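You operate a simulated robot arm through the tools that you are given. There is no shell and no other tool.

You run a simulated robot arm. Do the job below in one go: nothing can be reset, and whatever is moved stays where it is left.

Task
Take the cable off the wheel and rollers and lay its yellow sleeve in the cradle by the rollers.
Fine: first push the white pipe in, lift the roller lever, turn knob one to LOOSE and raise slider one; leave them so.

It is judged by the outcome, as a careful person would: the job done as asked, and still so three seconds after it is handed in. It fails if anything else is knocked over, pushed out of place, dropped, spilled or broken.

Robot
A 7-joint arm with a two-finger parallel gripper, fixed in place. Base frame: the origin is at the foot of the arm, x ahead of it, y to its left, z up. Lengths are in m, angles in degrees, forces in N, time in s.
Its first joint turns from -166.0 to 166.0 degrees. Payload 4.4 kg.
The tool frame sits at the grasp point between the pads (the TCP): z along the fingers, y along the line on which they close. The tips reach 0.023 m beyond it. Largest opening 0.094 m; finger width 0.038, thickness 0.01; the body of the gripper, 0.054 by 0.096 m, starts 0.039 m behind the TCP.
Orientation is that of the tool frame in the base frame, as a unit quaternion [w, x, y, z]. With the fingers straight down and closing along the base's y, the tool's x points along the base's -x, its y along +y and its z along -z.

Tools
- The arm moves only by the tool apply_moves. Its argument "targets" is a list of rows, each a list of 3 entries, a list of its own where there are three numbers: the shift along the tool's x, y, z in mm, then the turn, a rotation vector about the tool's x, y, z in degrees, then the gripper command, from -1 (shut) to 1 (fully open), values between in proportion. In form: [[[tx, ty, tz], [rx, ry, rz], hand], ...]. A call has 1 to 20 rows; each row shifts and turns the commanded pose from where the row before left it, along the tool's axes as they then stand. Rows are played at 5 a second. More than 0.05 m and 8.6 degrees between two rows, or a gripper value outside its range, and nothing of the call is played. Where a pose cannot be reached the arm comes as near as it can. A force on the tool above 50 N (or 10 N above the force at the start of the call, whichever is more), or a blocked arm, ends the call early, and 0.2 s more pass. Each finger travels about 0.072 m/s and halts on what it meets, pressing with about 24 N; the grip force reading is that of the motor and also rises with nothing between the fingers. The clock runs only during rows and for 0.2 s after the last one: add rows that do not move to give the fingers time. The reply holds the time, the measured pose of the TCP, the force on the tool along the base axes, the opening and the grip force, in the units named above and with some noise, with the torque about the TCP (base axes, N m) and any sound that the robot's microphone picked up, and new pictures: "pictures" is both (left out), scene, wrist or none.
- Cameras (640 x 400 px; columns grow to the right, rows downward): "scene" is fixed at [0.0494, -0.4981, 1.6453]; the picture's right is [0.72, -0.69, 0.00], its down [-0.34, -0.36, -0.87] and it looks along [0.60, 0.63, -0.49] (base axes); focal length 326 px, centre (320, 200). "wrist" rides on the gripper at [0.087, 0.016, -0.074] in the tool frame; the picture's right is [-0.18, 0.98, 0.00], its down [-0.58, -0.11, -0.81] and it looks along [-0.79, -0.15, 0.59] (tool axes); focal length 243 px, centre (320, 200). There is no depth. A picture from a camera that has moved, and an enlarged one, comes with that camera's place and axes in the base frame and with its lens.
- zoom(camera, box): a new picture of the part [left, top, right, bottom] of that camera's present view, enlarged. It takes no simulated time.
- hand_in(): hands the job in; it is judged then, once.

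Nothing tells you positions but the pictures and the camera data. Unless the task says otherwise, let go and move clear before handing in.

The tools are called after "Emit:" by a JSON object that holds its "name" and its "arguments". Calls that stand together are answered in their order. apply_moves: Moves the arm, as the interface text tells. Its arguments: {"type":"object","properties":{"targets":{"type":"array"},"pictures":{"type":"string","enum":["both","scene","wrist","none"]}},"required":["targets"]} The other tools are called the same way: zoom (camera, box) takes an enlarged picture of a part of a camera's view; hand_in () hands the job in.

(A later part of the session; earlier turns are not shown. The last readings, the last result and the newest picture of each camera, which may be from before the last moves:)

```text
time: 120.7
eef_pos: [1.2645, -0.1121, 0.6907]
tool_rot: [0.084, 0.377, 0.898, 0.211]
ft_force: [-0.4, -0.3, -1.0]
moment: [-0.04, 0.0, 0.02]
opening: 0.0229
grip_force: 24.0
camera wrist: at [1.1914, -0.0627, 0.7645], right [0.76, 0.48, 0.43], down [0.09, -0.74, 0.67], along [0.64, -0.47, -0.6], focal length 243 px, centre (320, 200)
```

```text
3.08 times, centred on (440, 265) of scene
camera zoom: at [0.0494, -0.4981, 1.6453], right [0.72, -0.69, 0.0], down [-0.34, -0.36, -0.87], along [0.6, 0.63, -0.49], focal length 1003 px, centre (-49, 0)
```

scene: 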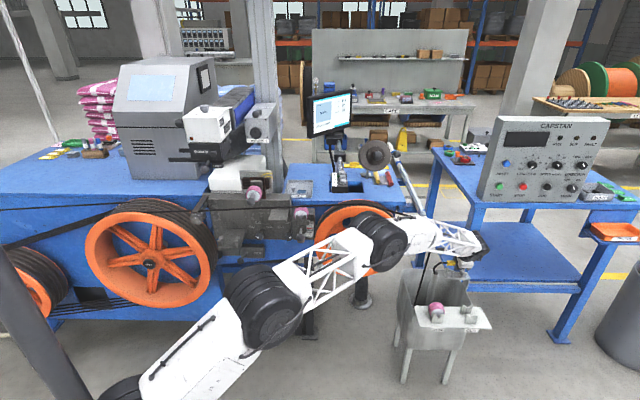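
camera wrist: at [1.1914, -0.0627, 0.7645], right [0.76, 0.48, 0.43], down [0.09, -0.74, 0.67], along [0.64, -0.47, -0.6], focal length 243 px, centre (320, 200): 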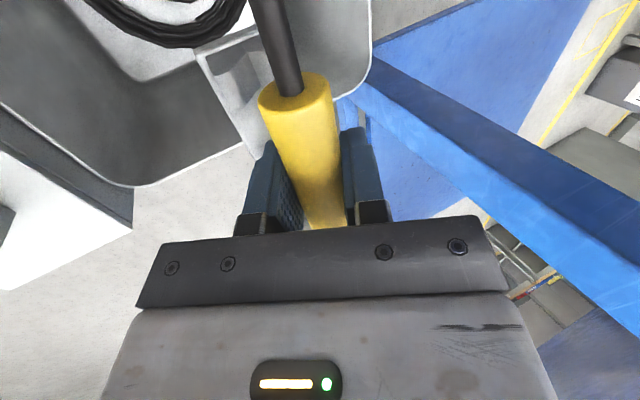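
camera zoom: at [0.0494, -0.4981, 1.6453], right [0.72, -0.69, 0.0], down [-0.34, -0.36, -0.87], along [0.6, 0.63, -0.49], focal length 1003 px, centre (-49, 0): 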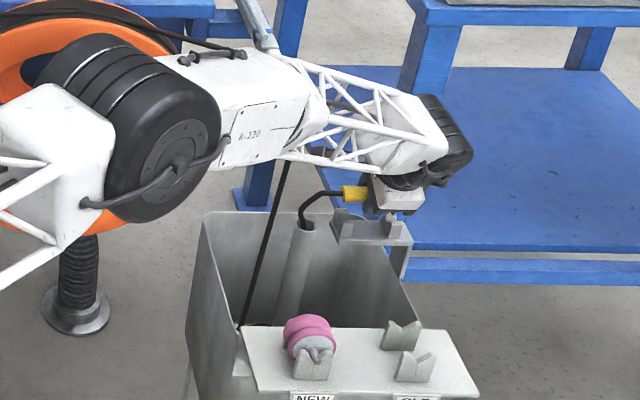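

The sleeve comes free and the cable pays out of the tube. Lifting further while watching the coil and the force.

Emit:
{"name": "apply_moves", "arguments": {"targets": [[[0, 13, -27], [0, 0, 0], -1], [[0, 13, -27], [0, 0, 0], -1], [[0, 13, -27], [0, 0, 0], -1], [[0, 13, -27], [0, 0, 0], -1], [[0, 0, 0], [0, 0, 0], -1]]}}

Emit:
{"name": "zoom", "arguments": {"camera": "wrist", "box": [160, 0, 480, 240]}}

Emit:
{"name": "zoom", "arguments": {"camera": "scene", "box": [380, 180, 500, 330]}}

```text
time: 121.9
eef_pos: [1.2651, -0.1125, 0.8099]
tool_rot: [0.085, 0.378, 0.898, 0.211]
ft_force: [0.7, -0.4, -0.9]
moment: [0.0, 0.02, 0.03]
opening: 0.0228
grip_force: 24.1
camera wrist: at [1.1919, -0.0641, 0.8847], right [0.76, 0.48, 0.43], down [0.09, -0.74, 0.67], along [0.64, -0.47, -0.6], focal length 243 px, centre (320, 200)
```

scene: 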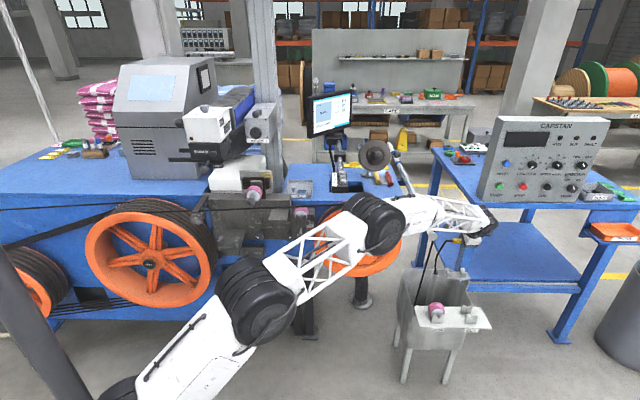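
wrist: 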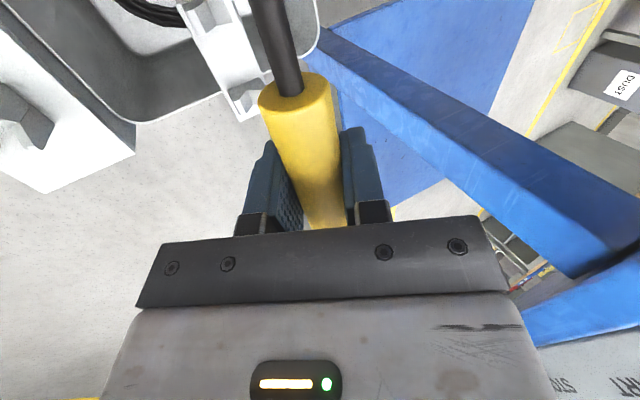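

```text
1.67 times, centred on (320, 120) of wrist
camera zoom: at [1.1919, -0.0641, 0.8847], right [0.76, 0.48, 0.43], down [0.09, -0.74, 0.67], along [0.64, -0.47, -0.6], focal length 404 px, centre (320, 333)
```

zoom: 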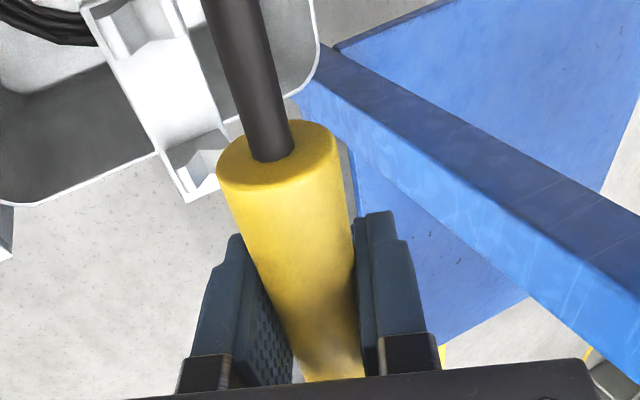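

```text
2.67 times, centred on (440, 255) of scene
camera zoom: at [0.0494, -0.4981, 1.6453], right [0.72, -0.69, 0.0], down [-0.34, -0.36, -0.87], along [0.6, 0.63, -0.49], focal length 869 px, centre (0, 53)
```

zoom: 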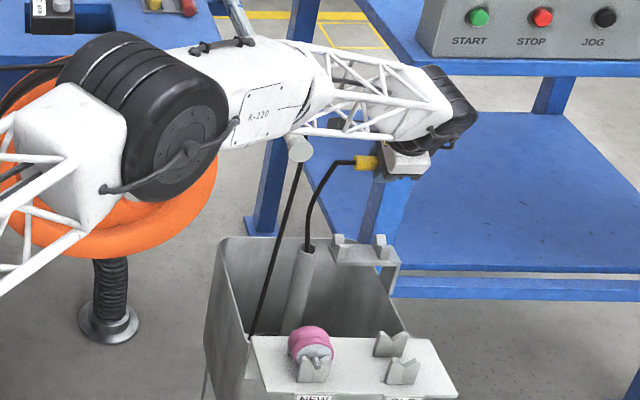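

The rope follows freely with almost no tension. For the cradle I want the camera arm on the roller side, clear of the left guide roller, so I'll lift and draw back, then turn the hand half a turn in free space.

Emit:
{"name": "apply_moves", "arguments": {"targets": [[[0, 13, -27], [0, 0, 0], -1], [[0, 13, -27], [0, 0, 0], -1], [[0, -5, -38], [0, 0, 0], -1], [[0, -16, -38], [0, 0, 0], -1], [[0, -22, -36], [0, 0, 0], -1], [[0, -22, -36], [0, 0, 0], -1], [[0, -22, -30], [0, 0, 0], -1], [[0, -25, -25], [0, 0, 0], -1]]}}

Emit:
{"name": "zoom", "arguments": {"camera": "scene", "box": [340, 160, 500, 330]}}

```text
time: 123.7
eef_pos: [1.1272, -0.248, 1.003]
tool_rot: [0.084, 0.377, 0.898, 0.211]
ft_force: [0.1, 0.3, -1.9]
moment: [0.03, -0.04, 0.01]
opening: 0.023
grip_force: 24.4
camera wrist: at [1.055, -0.1987, 1.0763], right [0.76, 0.48, 0.43], down [0.09, -0.74, 0.67], along [0.64, -0.47, -0.6], focal length 243 px, centre (320, 200)
```

scene: 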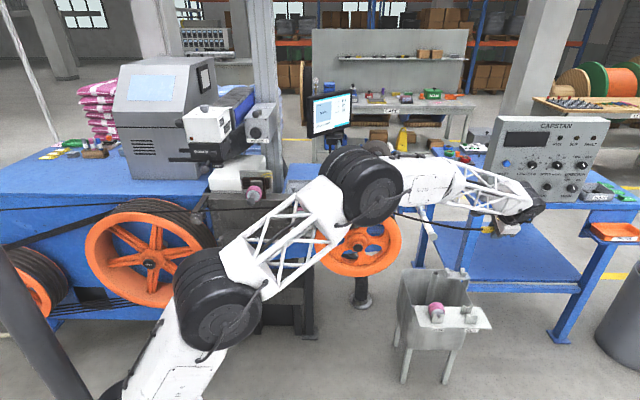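
wrist: 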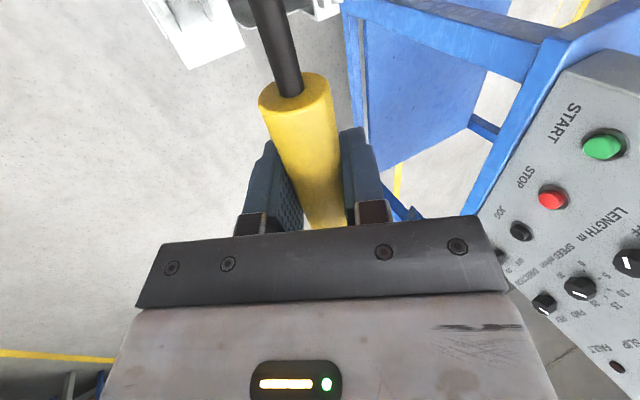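

```text
2.35 times, centred on (420, 245) of scene
camera zoom: at [0.0494, -0.4981, 1.6453], right [0.72, -0.69, 0.0], down [-0.34, -0.36, -0.87], along [0.6, 0.63, -0.49], focal length 767 px, centre (85, 94)
```

zoom: 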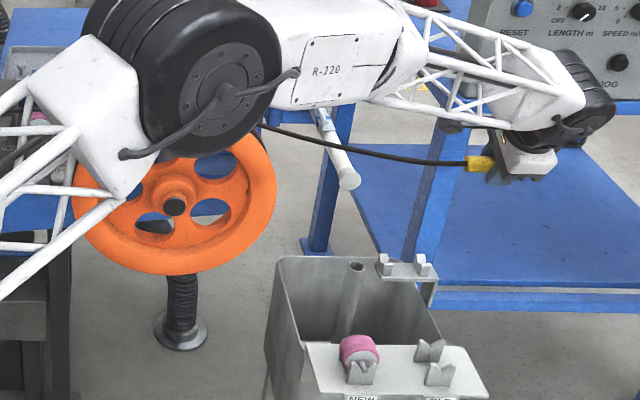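

The cable has come right out of the bin and now runs from the wheel straight to the sleeve in my hand. Raising the sleeve and drawing it toward me should lift it out of the wheel groove and off roller two. First, gently up.

Emit:
{"name": "apply_moves", "arguments": {"targets": [[[0, 13, -27], [0, 0, 0], -1], [[0, 13, -27], [0, 0, 0], -1], [[0, 13, -27], [0, 0, 0], -1], [[0, 13, -27], [0, 0, 0], -1], [[0, 0, 0], [0, 0, 0], -1]]}}

Emit:
{"name": "zoom", "arguments": {"camera": "scene", "box": [190, 150, 510, 270]}}

```text
time: 124.9
eef_pos: [1.1284, -0.2487, 1.1219]
tool_rot: [0.084, 0.377, 0.898, 0.21]
ft_force: [-0.1, 0.4, -1.0]
moment: [-0.01, 0.02, -0.01]
opening: 0.0229
grip_force: 24.0
camera wrist: at [1.0558, -0.2002, 1.197], right [0.76, 0.48, 0.43], down [0.09, -0.74, 0.67], along [0.64, -0.47, -0.6], focal length 243 px, centre (320, 200)
```

scene: 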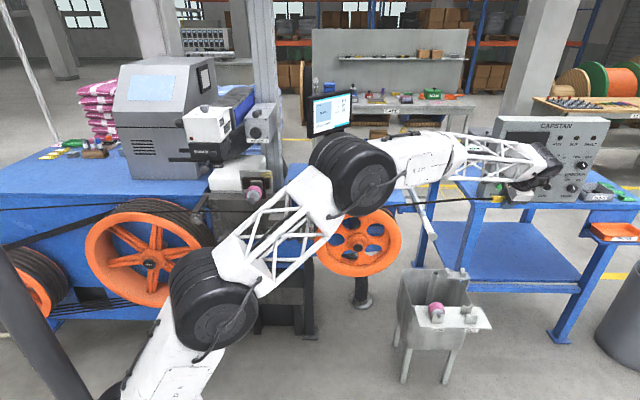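
wrist: 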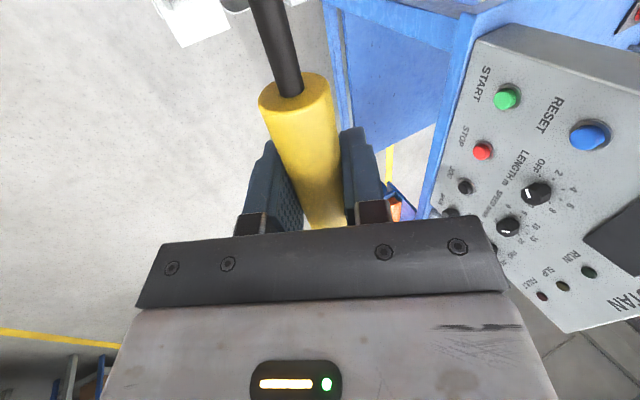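

```text
2.00 times, centred on (350, 210) of scene
camera zoom: at [0.0494, -0.4981, 1.6453], right [0.72, -0.69, 0.0], down [-0.34, -0.36, -0.87], along [0.6, 0.63, -0.49], focal length 652 px, centre (260, 180)
```

zoom: 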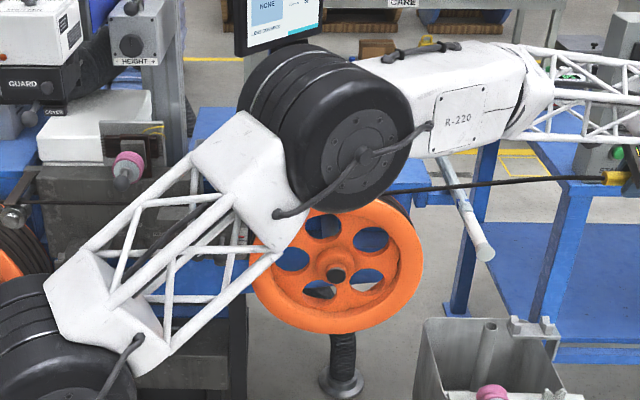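

Little tension so far. Now I'll draw the sleeve toward me and slightly left to bring the cable forward off the wheel and roller.

Emit:
{"name": "apply_moves", "arguments": {"targets": [[[20, -36, -17.7], [0, 0, 0], -1], [[20, -36, -17.7], [0, 0, 0], -1], [[20, -36, -17.7], [0, 0, 0], -1], [[20, -36, -17.7], [0, 0, 0], -1], [[20, -36, -17.7], [0, 0, 0], -1], [[0, 0, 0], [0, 0, 0], -1]]}}

Emit:
{"name": "zoom", "arguments": {"camera": "scene", "box": [190, 150, 510, 270]}}

```text
time: 126.3
eef_pos: [0.9144, -0.3204, 1.123]
tool_rot: [0.085, 0.377, 0.898, 0.211]
ft_force: [0.3, 0.2, -0.5]
moment: [-0.02, -0.01, 0.01]
opening: 0.0231
grip_force: 23.5
camera wrist: at [0.842, -0.2716, 1.1968], right [0.76, 0.48, 0.43], down [0.09, -0.74, 0.67], along [0.64, -0.47, -0.6], focal length 243 px, centre (320, 200)
```

scene: 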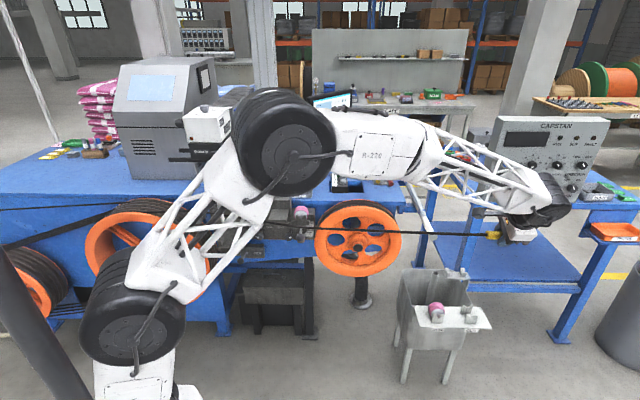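
wrist: 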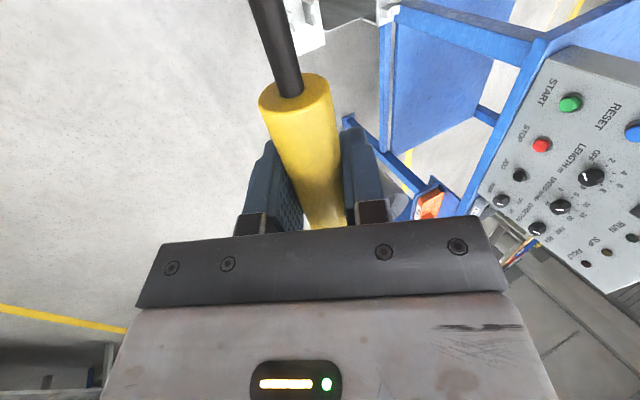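

```text
2.00 times, centred on (350, 210) of scene
camera zoom: at [0.0494, -0.4981, 1.6453], right [0.72, -0.69, 0.0], down [-0.34, -0.36, -0.87], along [0.6, 0.63, -0.49], focal length 652 px, centre (260, 180)
```

zoom: 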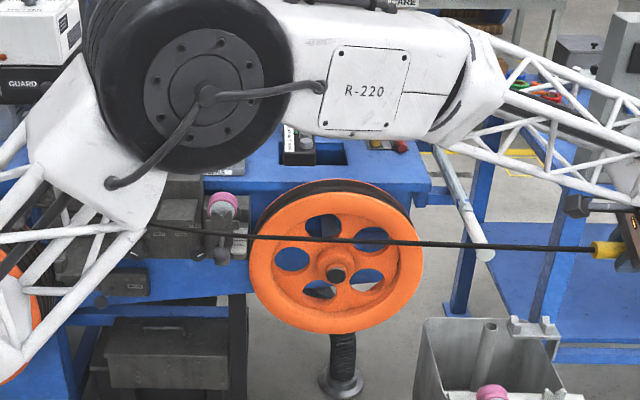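

The cable is now clear of the wheel and roller two, passing in front of them. Next I'll turn the hand 180° in free air so the camera arm will be on the roller side at the cradle.

Emit:
{"name": "apply_moves", "arguments": {"targets": [[[0, 0, 0], [0, 0, -7.5], -1], [[0, 0, 0], [0, 0, -7.5], -1], [[0, 0, 0], [0, 0, -7.5], -1], [[0, 0, 0], [0, 0, -7.5], -1], [[0, 0, 0], [0, 0, -7.5], -1], [[0, 0, 0], [0, 0, -7.5], -1], [[0, 0, 0], [0, 0, -7.5], -1], [[0, 0, 0], [0, 0, -7.5], -1], [[0, 0, 0], [0, 0, -7.5], -1], [[0, 0, 0], [0, 0, -7.5], -1], [[0, 0, 0], [0, 0, -7.5], -1], [[0, 0, 0], [0, 0, -7.5], -1]]}}

```text
time: 128.9
eef_pos: [0.9161, -0.3194, 1.1229]
tool_rot: [0.209, -0.369, 0.901, 0.09]
ft_force: [-0.3, -0.3, -2.2]
moment: [-0.04, -0.02, 0.02]
opening: 0.0229
grip_force: 23.5
camera wrist: at [0.8261, -0.385, 1.1508], right [-0.57, 0.81, 0.09], down [0.2, 0.03, 0.98], along [0.8, 0.58, -0.18], focal length 243 px, centre (320, 200)
```

scene: 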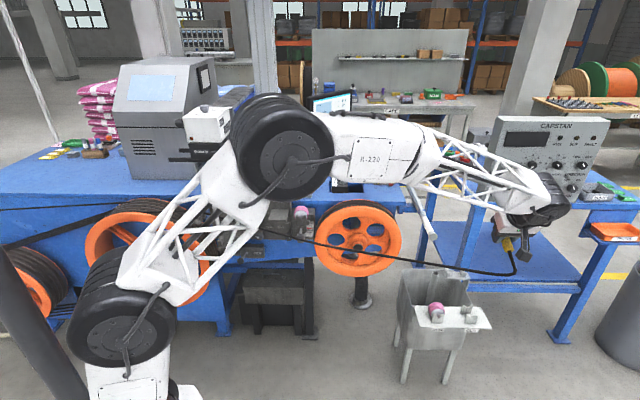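
wrist: 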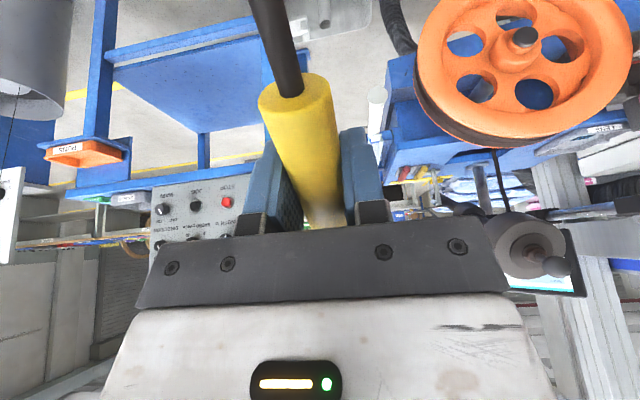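

The wheel groove is clearly empty now. Completing the half turn.

Emit:
{"name": "apply_moves", "arguments": {"targets": [[[0, 0, 0], [0, 0, -7.5], -1], [[0, 0, 0], [0, 0, -7.5], -1], [[0, 0, 0], [0, 0, -7.5], -1], [[0, 0, 0], [0, 0, -7.5], -1], [[0, 0, 0], [0, 0, -7.5], -1], [[0, 0, 0], [0, 0, -7.5], -1], [[0, 0, 0], [0, 0, -7.5], -1], [[0, 0, 0], [0, 0, -7.5], -1], [[0, 0, 0], [0, 0, -7.5], -1], [[0, 0, 0], [0, 0, -7.5], -1], [[0, 0, 0], [0, 0, -7.5], -1], [[0, 0, 0], [0, 0, -7.5], -1]]}}

Emit:
{"name": "zoom", "arguments": {"camera": "scene", "box": [190, 150, 560, 330]}}

```text
time: 131.5
eef_pos: [0.9143, -0.3193, 1.1233]
tool_rot: [-0.211, 0.898, -0.376, 0.085]
ft_force: [-0.7, 0.3, -0.8]
moment: [0.02, -0.02, -0.01]
opening: 0.0228
grip_force: 23.8
camera wrist: at [0.9431, -0.4138, 1.1816], right [-0.76, -0.49, -0.43], down [-0.59, 0.23, 0.77], along [-0.28, 0.84, -0.46], focal length 243 px, centre (320, 200)
```

scene: 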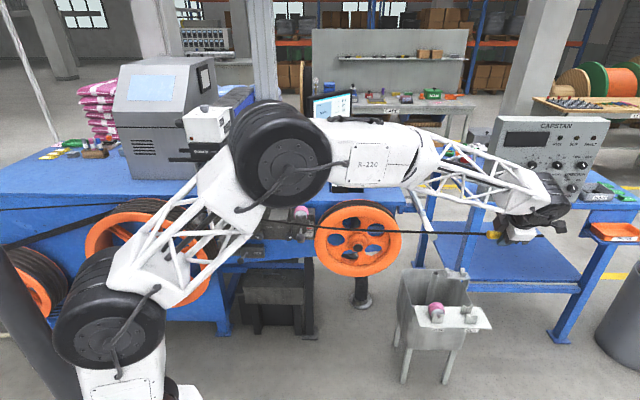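
wrist: 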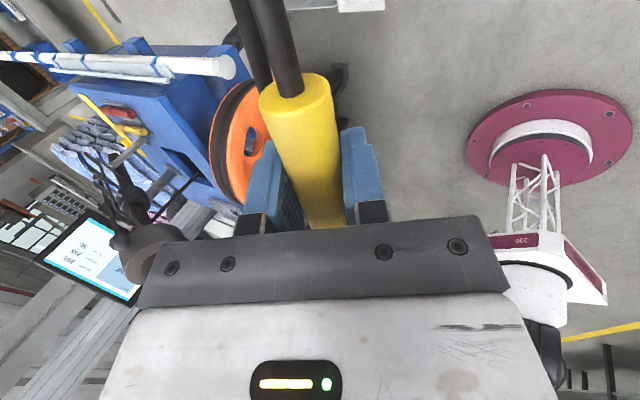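

```text
1.73 times, centred on (375, 240) of scene
camera zoom: at [0.0494, -0.4981, 1.6453], right [0.72, -0.69, 0.0], down [-0.34, -0.36, -0.87], along [0.6, 0.63, -0.49], focal length 564 px, centre (225, 131)
```

zoom: 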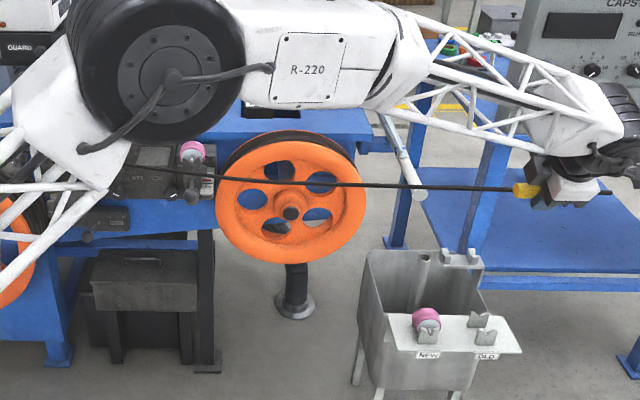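

The hand is flipped and the cable hangs clear in front. Now carrying the sleeve left toward the cradle, staying well in front of the machine.

Emit:
{"name": "apply_moves", "arguments": {"targets": [[[-43, -5.8, 2.9], [0, 0, 0], -1], [[-43, -5.8, 2.9], [0, 0, 0], -1], [[-43, -5.8, 2.9], [0, 0, 0], -1], [[-43, -5.8, 2.9], [0, 0, 0], -1], [[-43, -5.8, 2.9], [0, 0, 0], -1], [[-43, -5.8, 2.9], [0, 0, 0], -1], [[-43, -5.8, 2.9], [0, 0, 0], -1], [[-43, -5.8, 2.9], [0, 0, 0], -1], [[-43, -5.8, 2.9], [0, 0, 0], -1], [[-43, -5.8, 2.9], [0, 0, 0], -1]]}}

```text
time: 133.7
eef_pos: [0.6596, 0.0346, 1.1257]
tool_rot: [-0.211, 0.898, -0.377, 0.084]
ft_force: [0.1, 0.0, -1.4]
moment: [0.01, -0.02, -0.01]
opening: 0.0226
grip_force: 23.8
camera wrist: at [0.6879, -0.0603, 1.1839], right [-0.76, -0.48, -0.43], down [-0.59, 0.23, 0.78], along [-0.28, 0.84, -0.46], focal length 243 px, centre (320, 200)
```

scene: 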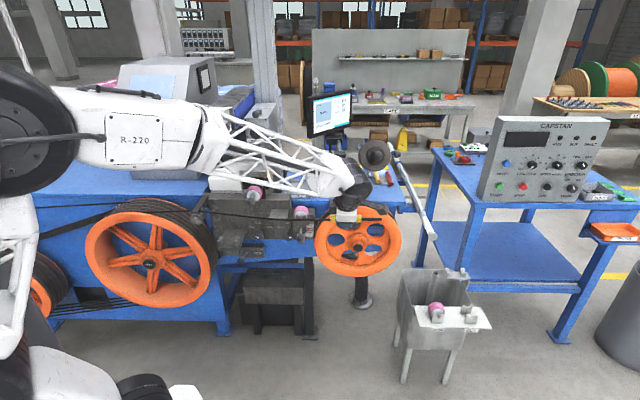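
wrist: 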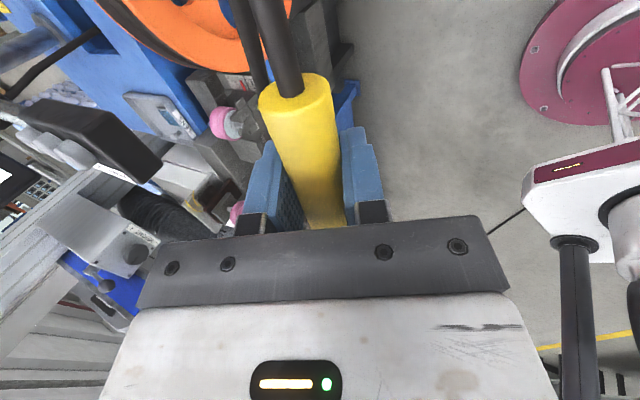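

Good so far. Checking the cable's lie before continuing.

Emit:
{"name": "zoom", "arguments": {"camera": "scene", "box": [180, 160, 440, 300]}}

```text
2.46 times, centred on (310, 230) of scene
camera zoom: at [0.0494, -0.4981, 1.6453], right [0.72, -0.69, 0.0], down [-0.34, -0.36, -0.87], along [0.6, 0.63, -0.49], focal length 802 px, centre (345, 126)
```

zoom: 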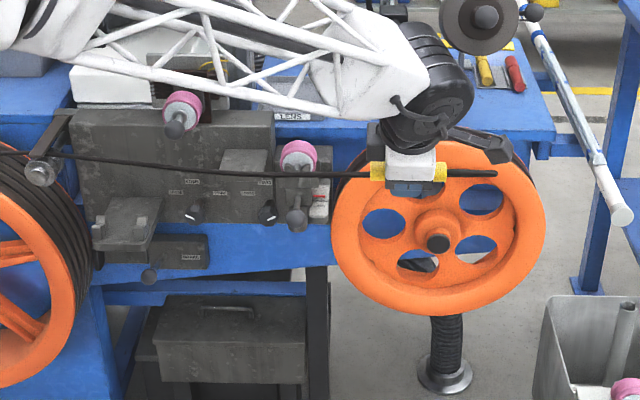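

The cable retracts toward the guide as I approach. It should therefore enter the sleeve from the guide's side, i.e. the left as originally parked, or it would be folded back on itself. I'll undo the half turn and instead lean the hand to the right at the cradle so the camera clears the guide roller.

Emit:
{"name": "apply_moves", "arguments": {"targets": [[[0, 0, 0], [0, 0, 7.5], -1], [[0, 0, 0], [0, 0, 7.5], -1], [[0, 0, 0], [0, 0, 7.5], -1], [[0, 0, 0], [0, 0, 7.5], -1], [[0, 0, 0], [0, 0, 7.5], -1], [[0, 0, 0], [0, 0, 7.5], -1], [[0, 0, 0], [0, 0, 7.5], -1], [[0, 0, 0], [0, 0, 7.5], -1], [[0, 0, 0], [0, 0, 7.5], -1], [[0, 0, 0], [0, 0, 7.5], -1], [[0, 0, 0], [0, 0, 7.5], -1], [[0, 0, 0], [0, 0, 7.5], -1]], "pictures": "none"}}

Emit:
{"name": "apply_moves", "arguments": {"targets": [[[0, 0, 0], [0, 0, 7.5], -1], [[0, 0, 0], [0, 0, 7.5], -1], [[0, 0, 0], [0, 0, 7.5], -1], [[0, 0, 0], [0, 0, 7.5], -1], [[0, 0, 0], [0, 0, 7.5], -1], [[0, 0, 0], [0, 0, 7.5], -1], [[0, 0, 0], [0, 0, 7.5], -1], [[0, 0, 0], [0, 0, 7.5], -1], [[0, 0, 0], [0, 0, 7.5], -1], [[0, 0, 0], [0, 0, 7.5], -1], [[0, 0, 0], [0, 0, 7.5], -1], [[0, 0, 0], [0, 0, 7.5], -1]]}}

Emit:
{"name": "zoom", "arguments": {"camera": "scene", "box": [180, 160, 440, 300]}}

```text
time: 136.3
eef_pos: [0.6587, 0.0321, 1.1255]
tool_rot: [0.208, -0.367, 0.902, 0.089]
ft_force: [-0.3, -0.5, -1.5]
moment: [0.0, 0.0, 0.03]
opening: 0.0229
grip_force: 24.2
```

```text
time: 138.9
eef_pos: [0.6597, 0.033, 1.1257]
tool_rot: [0.085, 0.378, 0.897, 0.212]
ft_force: [0.2, 0.3, -1.0]
moment: [0.0, 0.0, -0.03]
opening: 0.0229
grip_force: 24.0
camera wrist: at [0.5872, 0.0816, 1.2], right [0.76, 0.48, 0.43], down [0.09, -0.74, 0.67], along [0.64, -0.47, -0.6], focal length 243 px, centre (320, 200)
```

scene: 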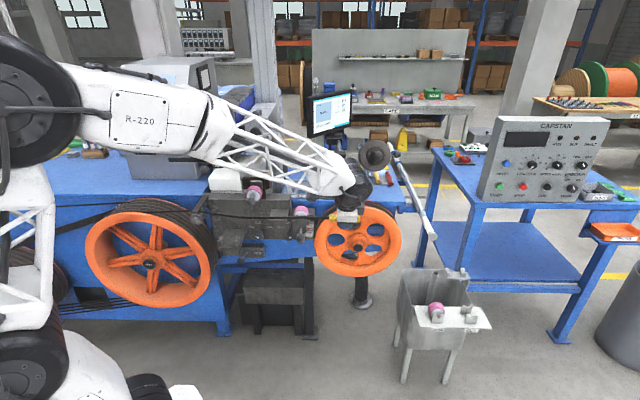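
wrist: 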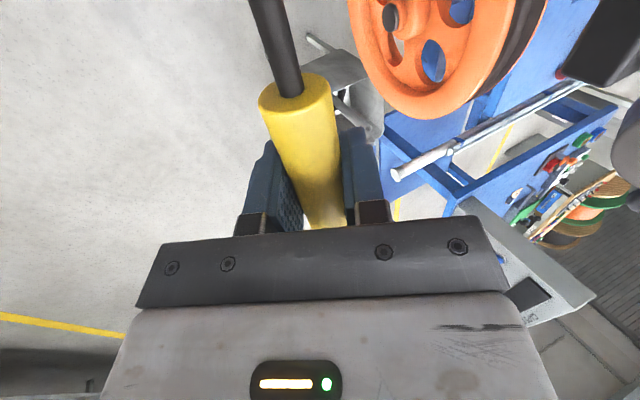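

```text
2.46 times, centred on (310, 230) of scene
camera zoom: at [0.0494, -0.4981, 1.6453], right [0.72, -0.69, 0.0], down [-0.34, -0.36, -0.87], along [0.6, 0.63, -0.49], focal length 802 px, centre (345, 126)
```

zoom: 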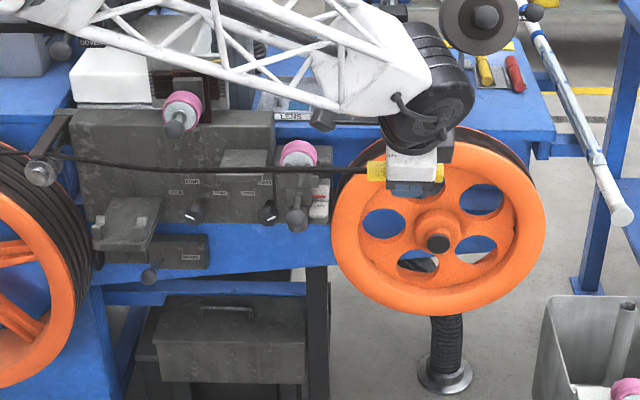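

The cable now runs straight from the guide into the sleeve's left end. I'll continue left and test the leaning posture in free air.

Emit:
{"name": "apply_moves", "arguments": {"targets": [[[43, 6.7, 3.3], [0, 0, 0], -1], [[43, 6.7, 3.3], [0, 0, 0], -1], [[43, 6.7, 3.3], [0, 0, 0], -1], [[43, 6.7, 3.3], [0, 0, 0], -1], [[43, 6.7, 3.3], [0, 0, 0], -1], [[43, 6.7, 3.3], [0, 0, 0], -1], [[43, 6.7, 3.3], [0, 0, 0], -1], [[43, 6.7, 3.3], [0, 0, 0], -1], [[0, 0, 0], [0, 8, 0], -1], [[0, 0, 0], [0, 8, 0], -1], [[0, 0, 0], [0, 8, 0], -1], [[0, 0, 0], [0, 8, 0], -1], [[0, 0, 0], [0, 8, 0], -1], [[0, 0, 0], [0, 0, 0], -1]]}}

Emit:
{"name": "zoom", "arguments": {"camera": "scene", "box": [150, 140, 350, 280]}}

```text
time: 141.9
eef_pos: [0.4619, 0.3199, 1.1294]
tool_rot: [-0.229, 0.282, 0.872, 0.327]
ft_force: [0.0, 0.0, -1.7]
moment: [0.01, 0.01, 0.03]
opening: 0.023
grip_force: 24.3
camera wrist: at [0.4243, 0.3079, 1.2364], right [0.77, 0.55, 0.33], down [0.53, -0.83, 0.16], along [0.36, 0.05, -0.93], focal length 243 px, centre (320, 200)
```

scene: 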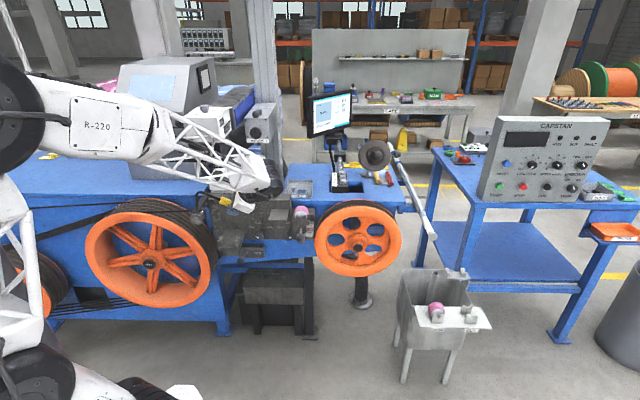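
wrist: 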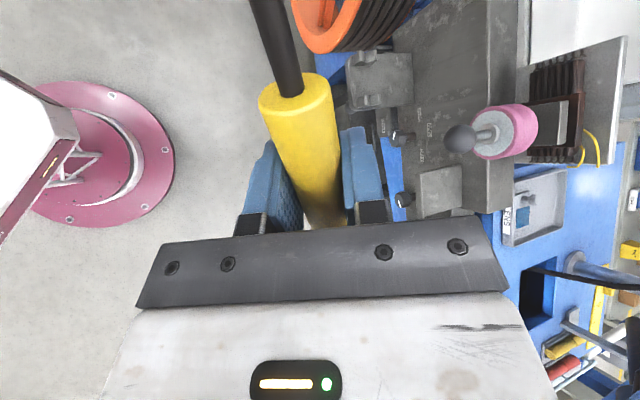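

```text
2.86 times, centred on (250, 210) of scene
camera zoom: at [0.0494, -0.4981, 1.6453], right [0.72, -0.69, 0.0], down [-0.34, -0.36, -0.87], along [0.6, 0.63, -0.49], focal length 931 px, centre (520, 171)
```

zoom: 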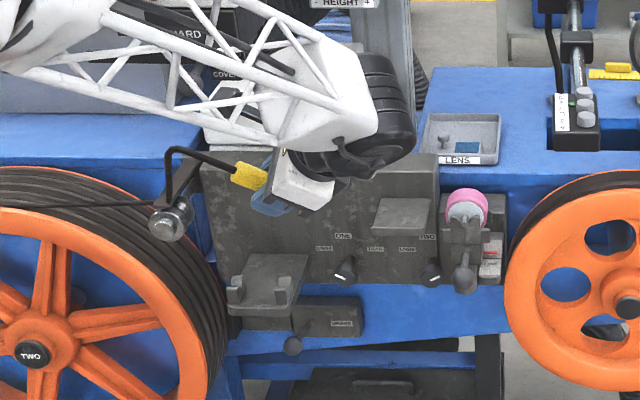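

The lean tilts the sleeve too, so that's no use. My refined fix for the guide roller is N ≈ 0.78, R ≈ -0.134, which means a plain 35° tilt toward the machine clears it by almost 3 cm. From here I have a good top view of the cradle, so let me measure it.

Emit:
{"name": "zoom", "arguments": {"camera": "wrist", "box": [320, 0, 520, 200]}}

Emit:
{"name": "zoom", "arguments": {"camera": "wrist", "box": [335, 20, 425, 130]}}

Emit:
{"name": "zoom", "arguments": {"camera": "scene", "box": [190, 215, 260, 275]}}

```text
2.00 times, centred on (420, 100) of wrist
camera zoom: at [0.4243, 0.3079, 1.2364], right [0.77, 0.55, 0.33], down [0.53, -0.83, 0.16], along [0.36, 0.05, -0.93], focal length 485 px, centre (120, 400)
```

zoom: 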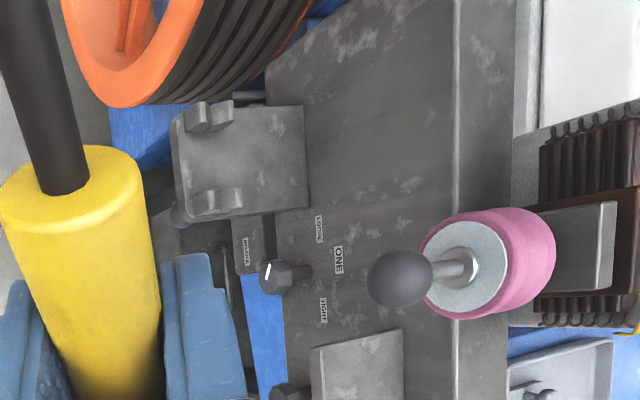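

```text
3.64 times, centred on (380, 75) of wrist
camera zoom: at [0.4243, 0.3079, 1.2364], right [0.77, 0.55, 0.33], down [0.53, -0.83, 0.16], along [0.36, 0.05, -0.93], focal length 882 px, centre (102, 654)
```

zoom: 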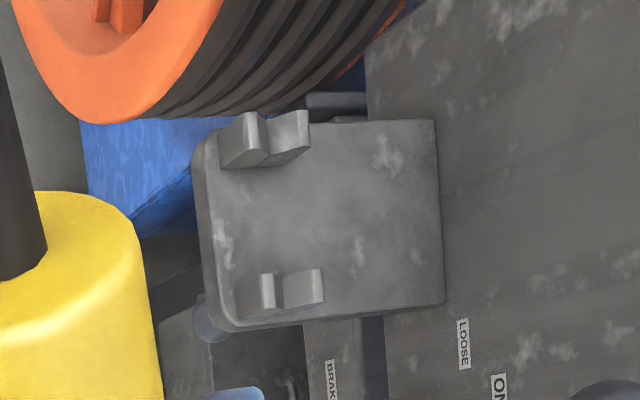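

```text
6.67 times, centred on (225, 245) of scene
camera zoom: at [0.0494, -0.4981, 1.6453], right [0.72, -0.69, 0.0], down [-0.34, -0.36, -0.87], along [0.6, 0.63, -0.49], focal length 2173 px, centre (953, -100)
```

zoom: 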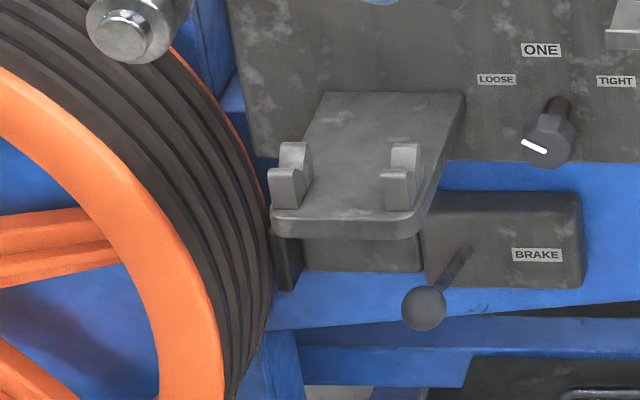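

From this view the cradle's two saddles lie at R -0.045 and +0.0235, N ≈ 0.7585, valley z ≈ 0.84, so the sleeve axis should rest at about z 0.852. I'll straighten the hand, set a 35° tilt and line up above the cradle.

Emit:
{"name": "apply_moves", "arguments": {"targets": [[[0, 0, 0], [0, -8, 0], -1], [[0, 0, 0], [0, -8, 0], -1], [[0, 0, 0], [0, -8, 0], -1], [[0, 0, 0], [0, -8, 0], -1], [[0, 0, 0], [0, -8, 0], -1], [[0, 0, 0], [-8.5, 0, 0], -1], [[38, 0, 0], [0, 0, 0], -1], [[38, 0, 0], [0, 0, 0], -1], [[38, 0, 0], [0, 0, 0], -1], [[0, 10.2, 43.6], [0, 0, 0], -1], [[0, 10.2, 43.6], [0, 0, 0], -1], [[0, 10.2, 43.6], [0, 0, 0], -1], [[0, 0, 0], [0, 0, 0], -1]]}}

Emit:
{"name": "zoom", "arguments": {"camera": "scene", "box": [160, 150, 310, 270]}}

```text
time: 144.7
eef_pos: [0.4529, 0.4722, 1.0404]
tool_rot: [0.112, 0.37, 0.879, 0.277]
ft_force: [0.1, 0.0, -1.2]
moment: [-0.03, -0.03, -0.03]
opening: 0.0229
grip_force: 23.5
camera wrist: at [0.3722, 0.5126, 1.1098], right [0.71, 0.43, 0.56], down [0.02, -0.8, 0.59], along [0.71, -0.41, -0.58], focal length 243 px, centre (320, 200)
```

scene: 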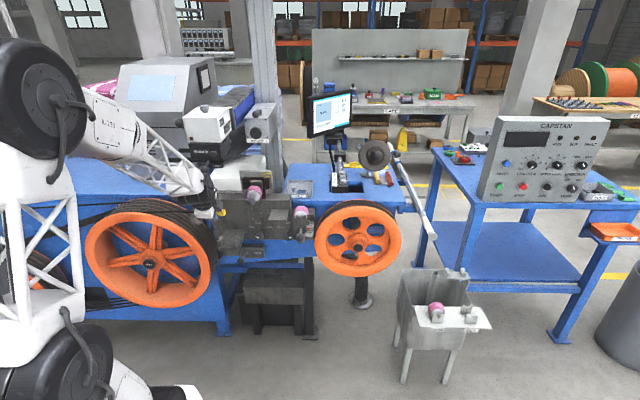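
wrist: 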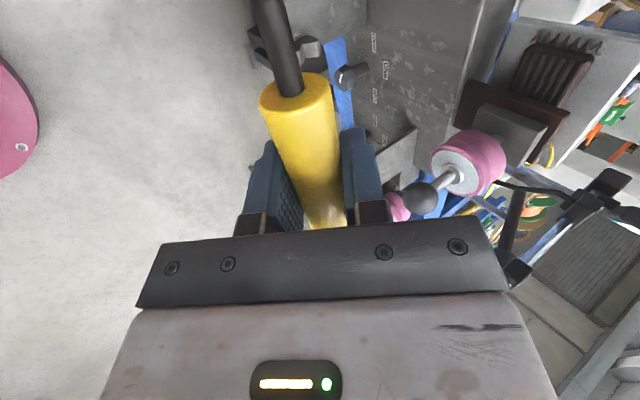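

```text
3.33 times, centred on (235, 210) of scene
camera zoom: at [0.0494, -0.4981, 1.6453], right [0.72, -0.69, 0.0], down [-0.34, -0.36, -0.87], along [0.6, 0.63, -0.49], focal length 1087 px, centre (603, 167)
```

zoom: 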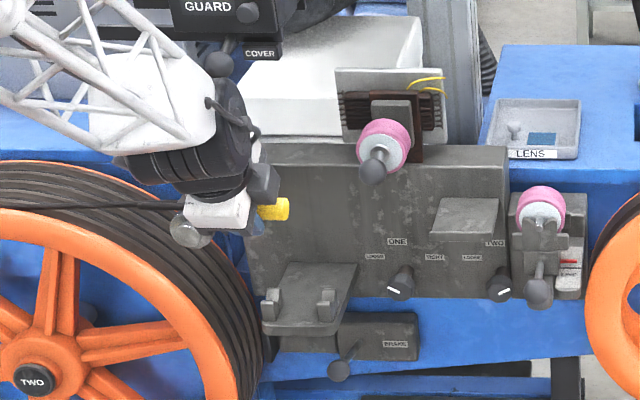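

Aligned at R -0.0136. Moving in to hover just above the cradle.

Emit:
{"name": "apply_moves", "arguments": {"targets": [[[0, 9.7, 32], [0, 0, 0], -1], [[0, 9.7, 32], [0, 0, 0], -1], [[0, 9.6, 33], [0, 0, 0], -1], [[0, 0, 33], [0, 0, 0], -1], [[0, 0, 0], [0, 0, 0], -1]]}}

Emit:
{"name": "zoom", "arguments": {"camera": "scene", "box": [180, 180, 280, 270]}}

Emit:
{"name": "zoom", "arguments": {"camera": "wrist", "box": [180, 0, 440, 240]}}

```text
time: 145.9
eef_pos: [0.5222, 0.5404, 0.9508]
tool_rot: [0.112, 0.369, 0.88, 0.278]
ft_force: [0.3, 0.5, -1.1]
moment: [-0.02, 0.0, -0.01]
opening: 0.0229
grip_force: 24.3
camera wrist: at [0.4421, 0.5826, 1.0211], right [0.71, 0.43, 0.56], down [0.02, -0.8, 0.59], along [0.71, -0.41, -0.58], focal length 243 px, centre (320, 200)
```

scene: 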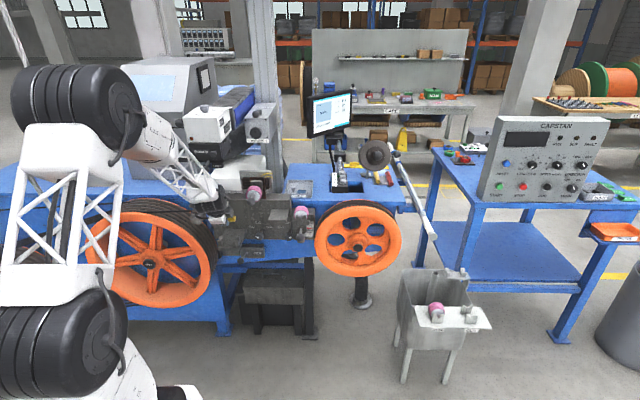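
wrist: 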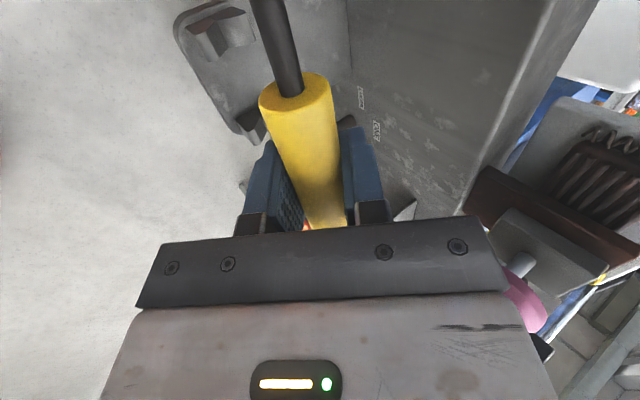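

```text
4.44 times, centred on (230, 225) of scene
camera zoom: at [0.0494, -0.4981, 1.6453], right [0.72, -0.69, 0.0], down [-0.34, -0.36, -0.87], along [0.6, 0.63, -0.49], focal length 1449 px, centre (720, 89)
```

zoom: 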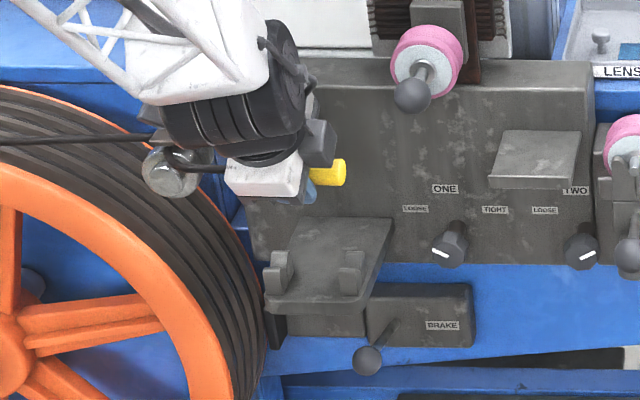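

```text
1.67 times, centred on (310, 120) of wrist
camera zoom: at [0.4421, 0.5826, 1.0211], right [0.71, 0.43, 0.56], down [0.02, -0.8, 0.59], along [0.71, -0.41, -0.58], focal length 404 px, centre (337, 333)
```

zoom: 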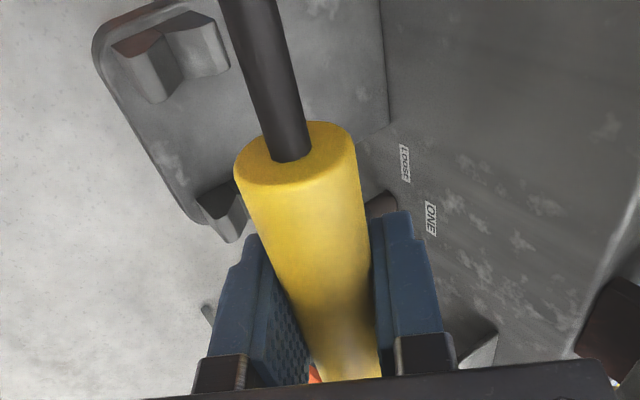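

The sleeve axis is at N 0.7577 against the saddles' N ≈ 0.7595, and R is centred. Lowering straight down most of the way.

Emit:
{"name": "apply_moves", "arguments": {"targets": [[[0, -8.2, 12.5], [0, 0, 0], -1], [[0, -8.2, 12.5], [0, 0, 0], -1], [[0, -8.2, 12.5], [0, 0, 0], -1], [[0, -8.2, 12.5], [0, 0, 0], -1], [[0, -8.2, 12.5], [0, 0, 0], -1], [[0, 0, 0], [0, 0, 0], -1]]}}

Emit:
{"name": "zoom", "arguments": {"camera": "scene", "box": [190, 200, 270, 270]}}

Emit:
{"name": "zoom", "arguments": {"camera": "wrist", "box": [180, 0, 440, 240]}}

```text
time: 147.3
eef_pos: [0.5237, 0.5423, 0.8749]
tool_rot: [0.112, 0.371, 0.879, 0.278]
ft_force: [0.6, 0.6, -0.2]
moment: [-0.02, 0.0, 0.01]
opening: 0.0229
grip_force: 23.8
camera wrist: at [0.4421, 0.5838, 0.9447], right [0.71, 0.43, 0.56], down [0.02, -0.8, 0.59], along [0.71, -0.41, -0.58], focal length 243 px, centre (320, 200)
```

scene: 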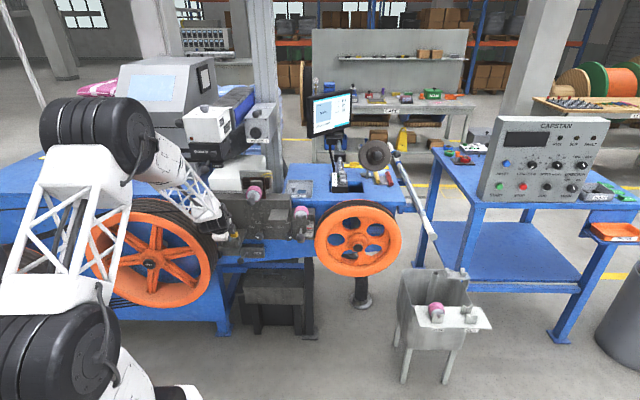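
wrist: 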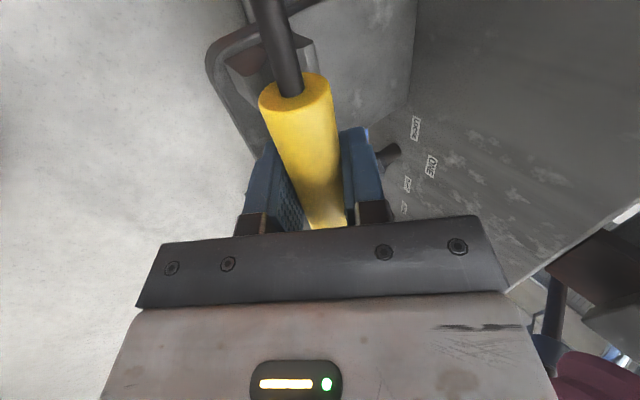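

```text
5.71 times, centred on (230, 235) of scene
camera zoom: at [0.0494, -0.4981, 1.6453], right [0.72, -0.69, 0.0], down [-0.34, -0.36, -0.87], along [0.6, 0.63, -0.49], focal length 1863 px, centre (834, 0)
```

zoom: 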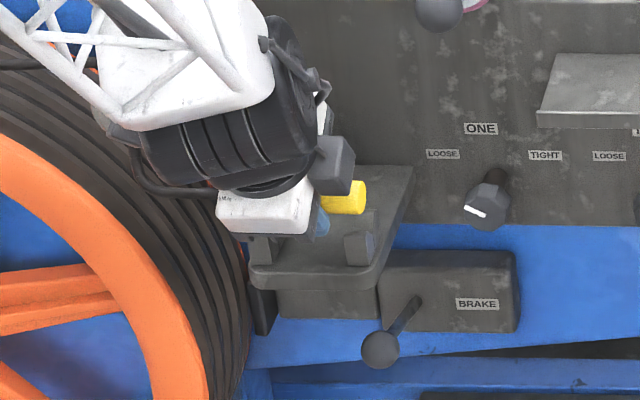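

```text
1.67 times, centred on (310, 120) of wrist
camera zoom: at [0.4421, 0.5838, 0.9447], right [0.71, 0.43, 0.56], down [0.02, -0.8, 0.59], along [0.71, -0.41, -0.58], focal length 404 px, centre (337, 333)
```

zoom: 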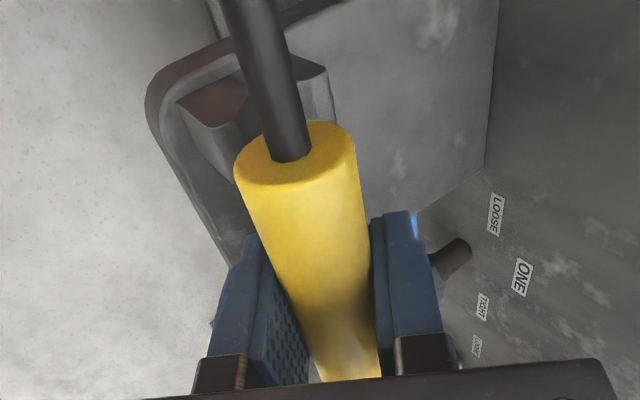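

Very close now. I want to double-check fore/aft alignment with the saddles before touching down, so I'll zoom in tightly.

Emit:
{"name": "zoom", "arguments": {"camera": "wrist", "box": [220, 20, 340, 110]}}

Emit:
{"name": "zoom", "arguments": {"camera": "scene", "box": [212, 222, 252, 257]}}

```text
4.44 times, centred on (280, 65) of wrist
camera zoom: at [0.4421, 0.5838, 0.9447], right [0.71, 0.43, 0.56], down [0.02, -0.8, 0.59], along [0.71, -0.41, -0.58], focal length 1078 px, centre (498, 800)
```

zoom: 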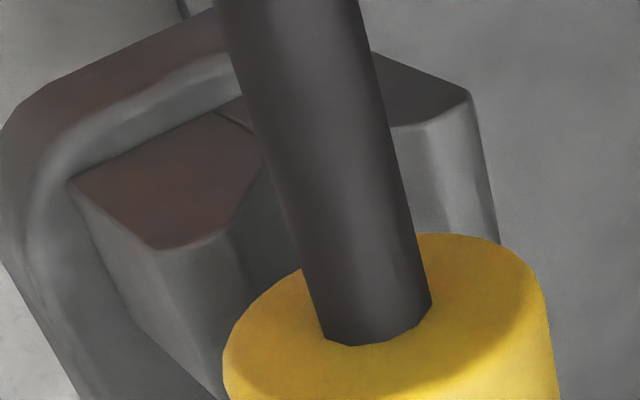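

```text
11.43 times, centred on (232, 240) of scene
camera zoom: at [0.0494, -0.4981, 1.6453], right [0.72, -0.69, 0.0], down [-0.34, -0.36, -0.87], along [0.6, 0.63, -0.49], focal length 3726 px, centre (1326, -251)
```

zoom: 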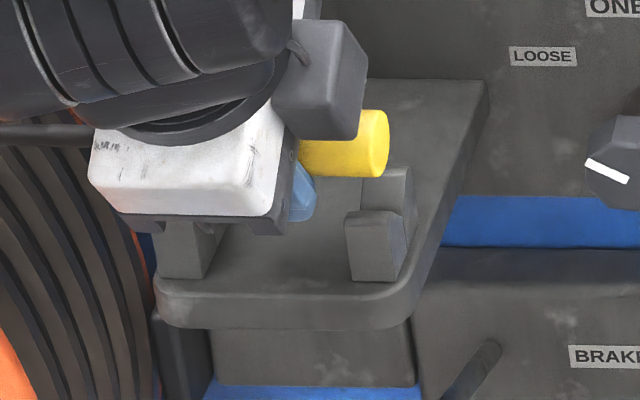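

The fore/aft fit isn't certain enough to touch down. I'll rise in two steps and take tight zooms at each height to triangulate the saddles relative to the hand.

Emit:
{"name": "apply_moves", "arguments": {"targets": [[[0, 11.4, -16.4], [0, 0, 0], -1], [[0, 11.4, -16.4], [0, 0, 0], -1], [[0, 0, 0], [0, 0, 0], -1]], "pictures": "wrist"}}

Emit:
{"name": "zoom", "arguments": {"camera": "wrist", "box": [180, 0, 300, 90]}}

Emit:
{"name": "apply_moves", "arguments": {"targets": [[[0, 11.4, -16.4], [0, 0, 0], -1], [[0, 11.4, -16.4], [0, 0, 0], -1], [[0, 11.4, -16.4], [0, 0, 0], -1], [[0, 0, 0], [0, 0, 0], -1]], "pictures": "wrist"}}

Emit:
{"name": "zoom", "arguments": {"camera": "wrist", "box": [150, 0, 290, 105]}}

```text
time: 148.1
eef_pos: [0.5223, 0.5417, 0.9162]
tool_rot: [0.112, 0.37, 0.88, 0.277]
ft_force: [0.2, -0.2, -0.2]
moment: [0.0, -0.01, -0.03]
opening: 0.0231
grip_force: 24.2
camera wrist: at [0.4423, 0.5834, 0.9858], right [0.71, 0.43, 0.56], down [0.02, -0.8, 0.59], along [0.71, -0.41, -0.58], focal length 243 px, centre (320, 200)
```

wrist: 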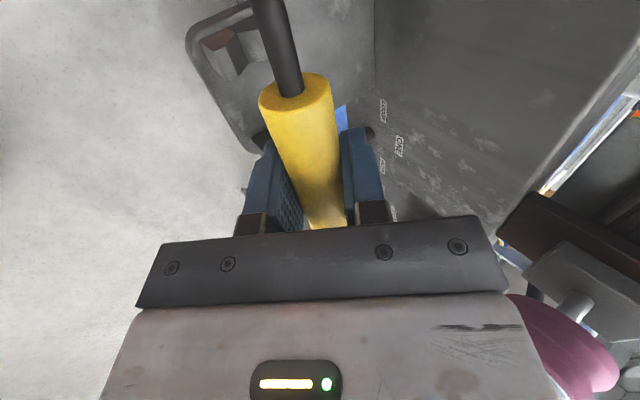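

```text
4.44 times, centred on (240, 45) of wrist
camera zoom: at [0.4423, 0.5834, 0.9858], right [0.71, 0.43, 0.56], down [0.02, -0.8, 0.59], along [0.71, -0.41, -0.58], focal length 1078 px, centre (676, 889)
```

zoom: 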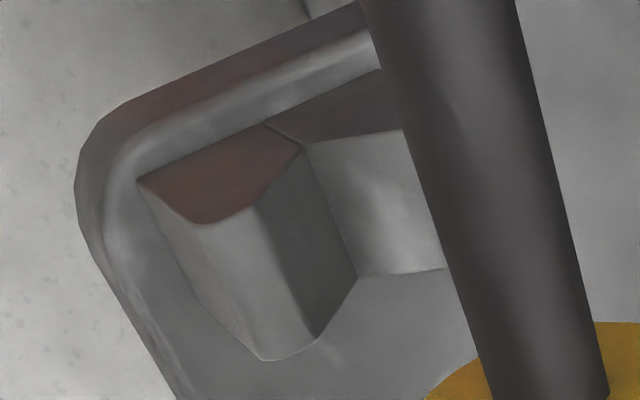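

```text
time: 149.1
eef_pos: [0.5228, 0.5414, 0.9752]
tool_rot: [0.111, 0.37, 0.88, 0.277]
ft_force: [-0.4, 0.5, -1.7]
moment: [0.0, 0.02, 0.02]
opening: 0.0229
grip_force: 24.2
camera wrist: at [0.4421, 0.5826, 1.0455], right [0.71, 0.43, 0.56], down [0.02, -0.8, 0.6], along [0.71, -0.41, -0.58], focal length 243 px, centre (320, 200)
```

wrist: 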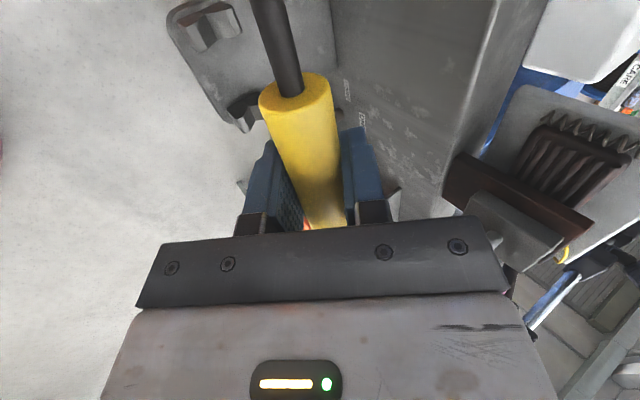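

```text
3.81 times, centred on (220, 52) of wrist
camera zoom: at [0.4421, 0.5826, 1.0455], right [0.71, 0.43, 0.56], down [0.02, -0.8, 0.6], along [0.71, -0.41, -0.58], focal length 924 px, centre (701, 762)
```

zoom: 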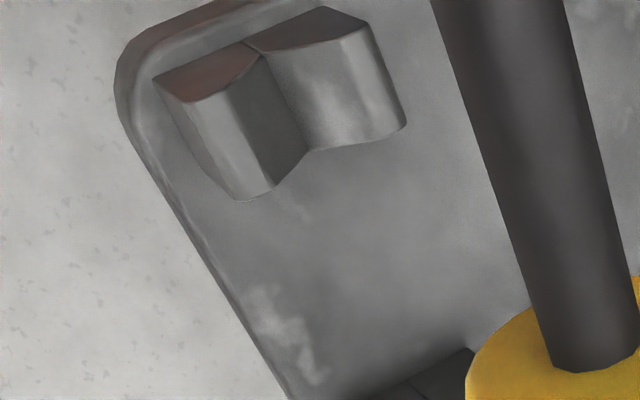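

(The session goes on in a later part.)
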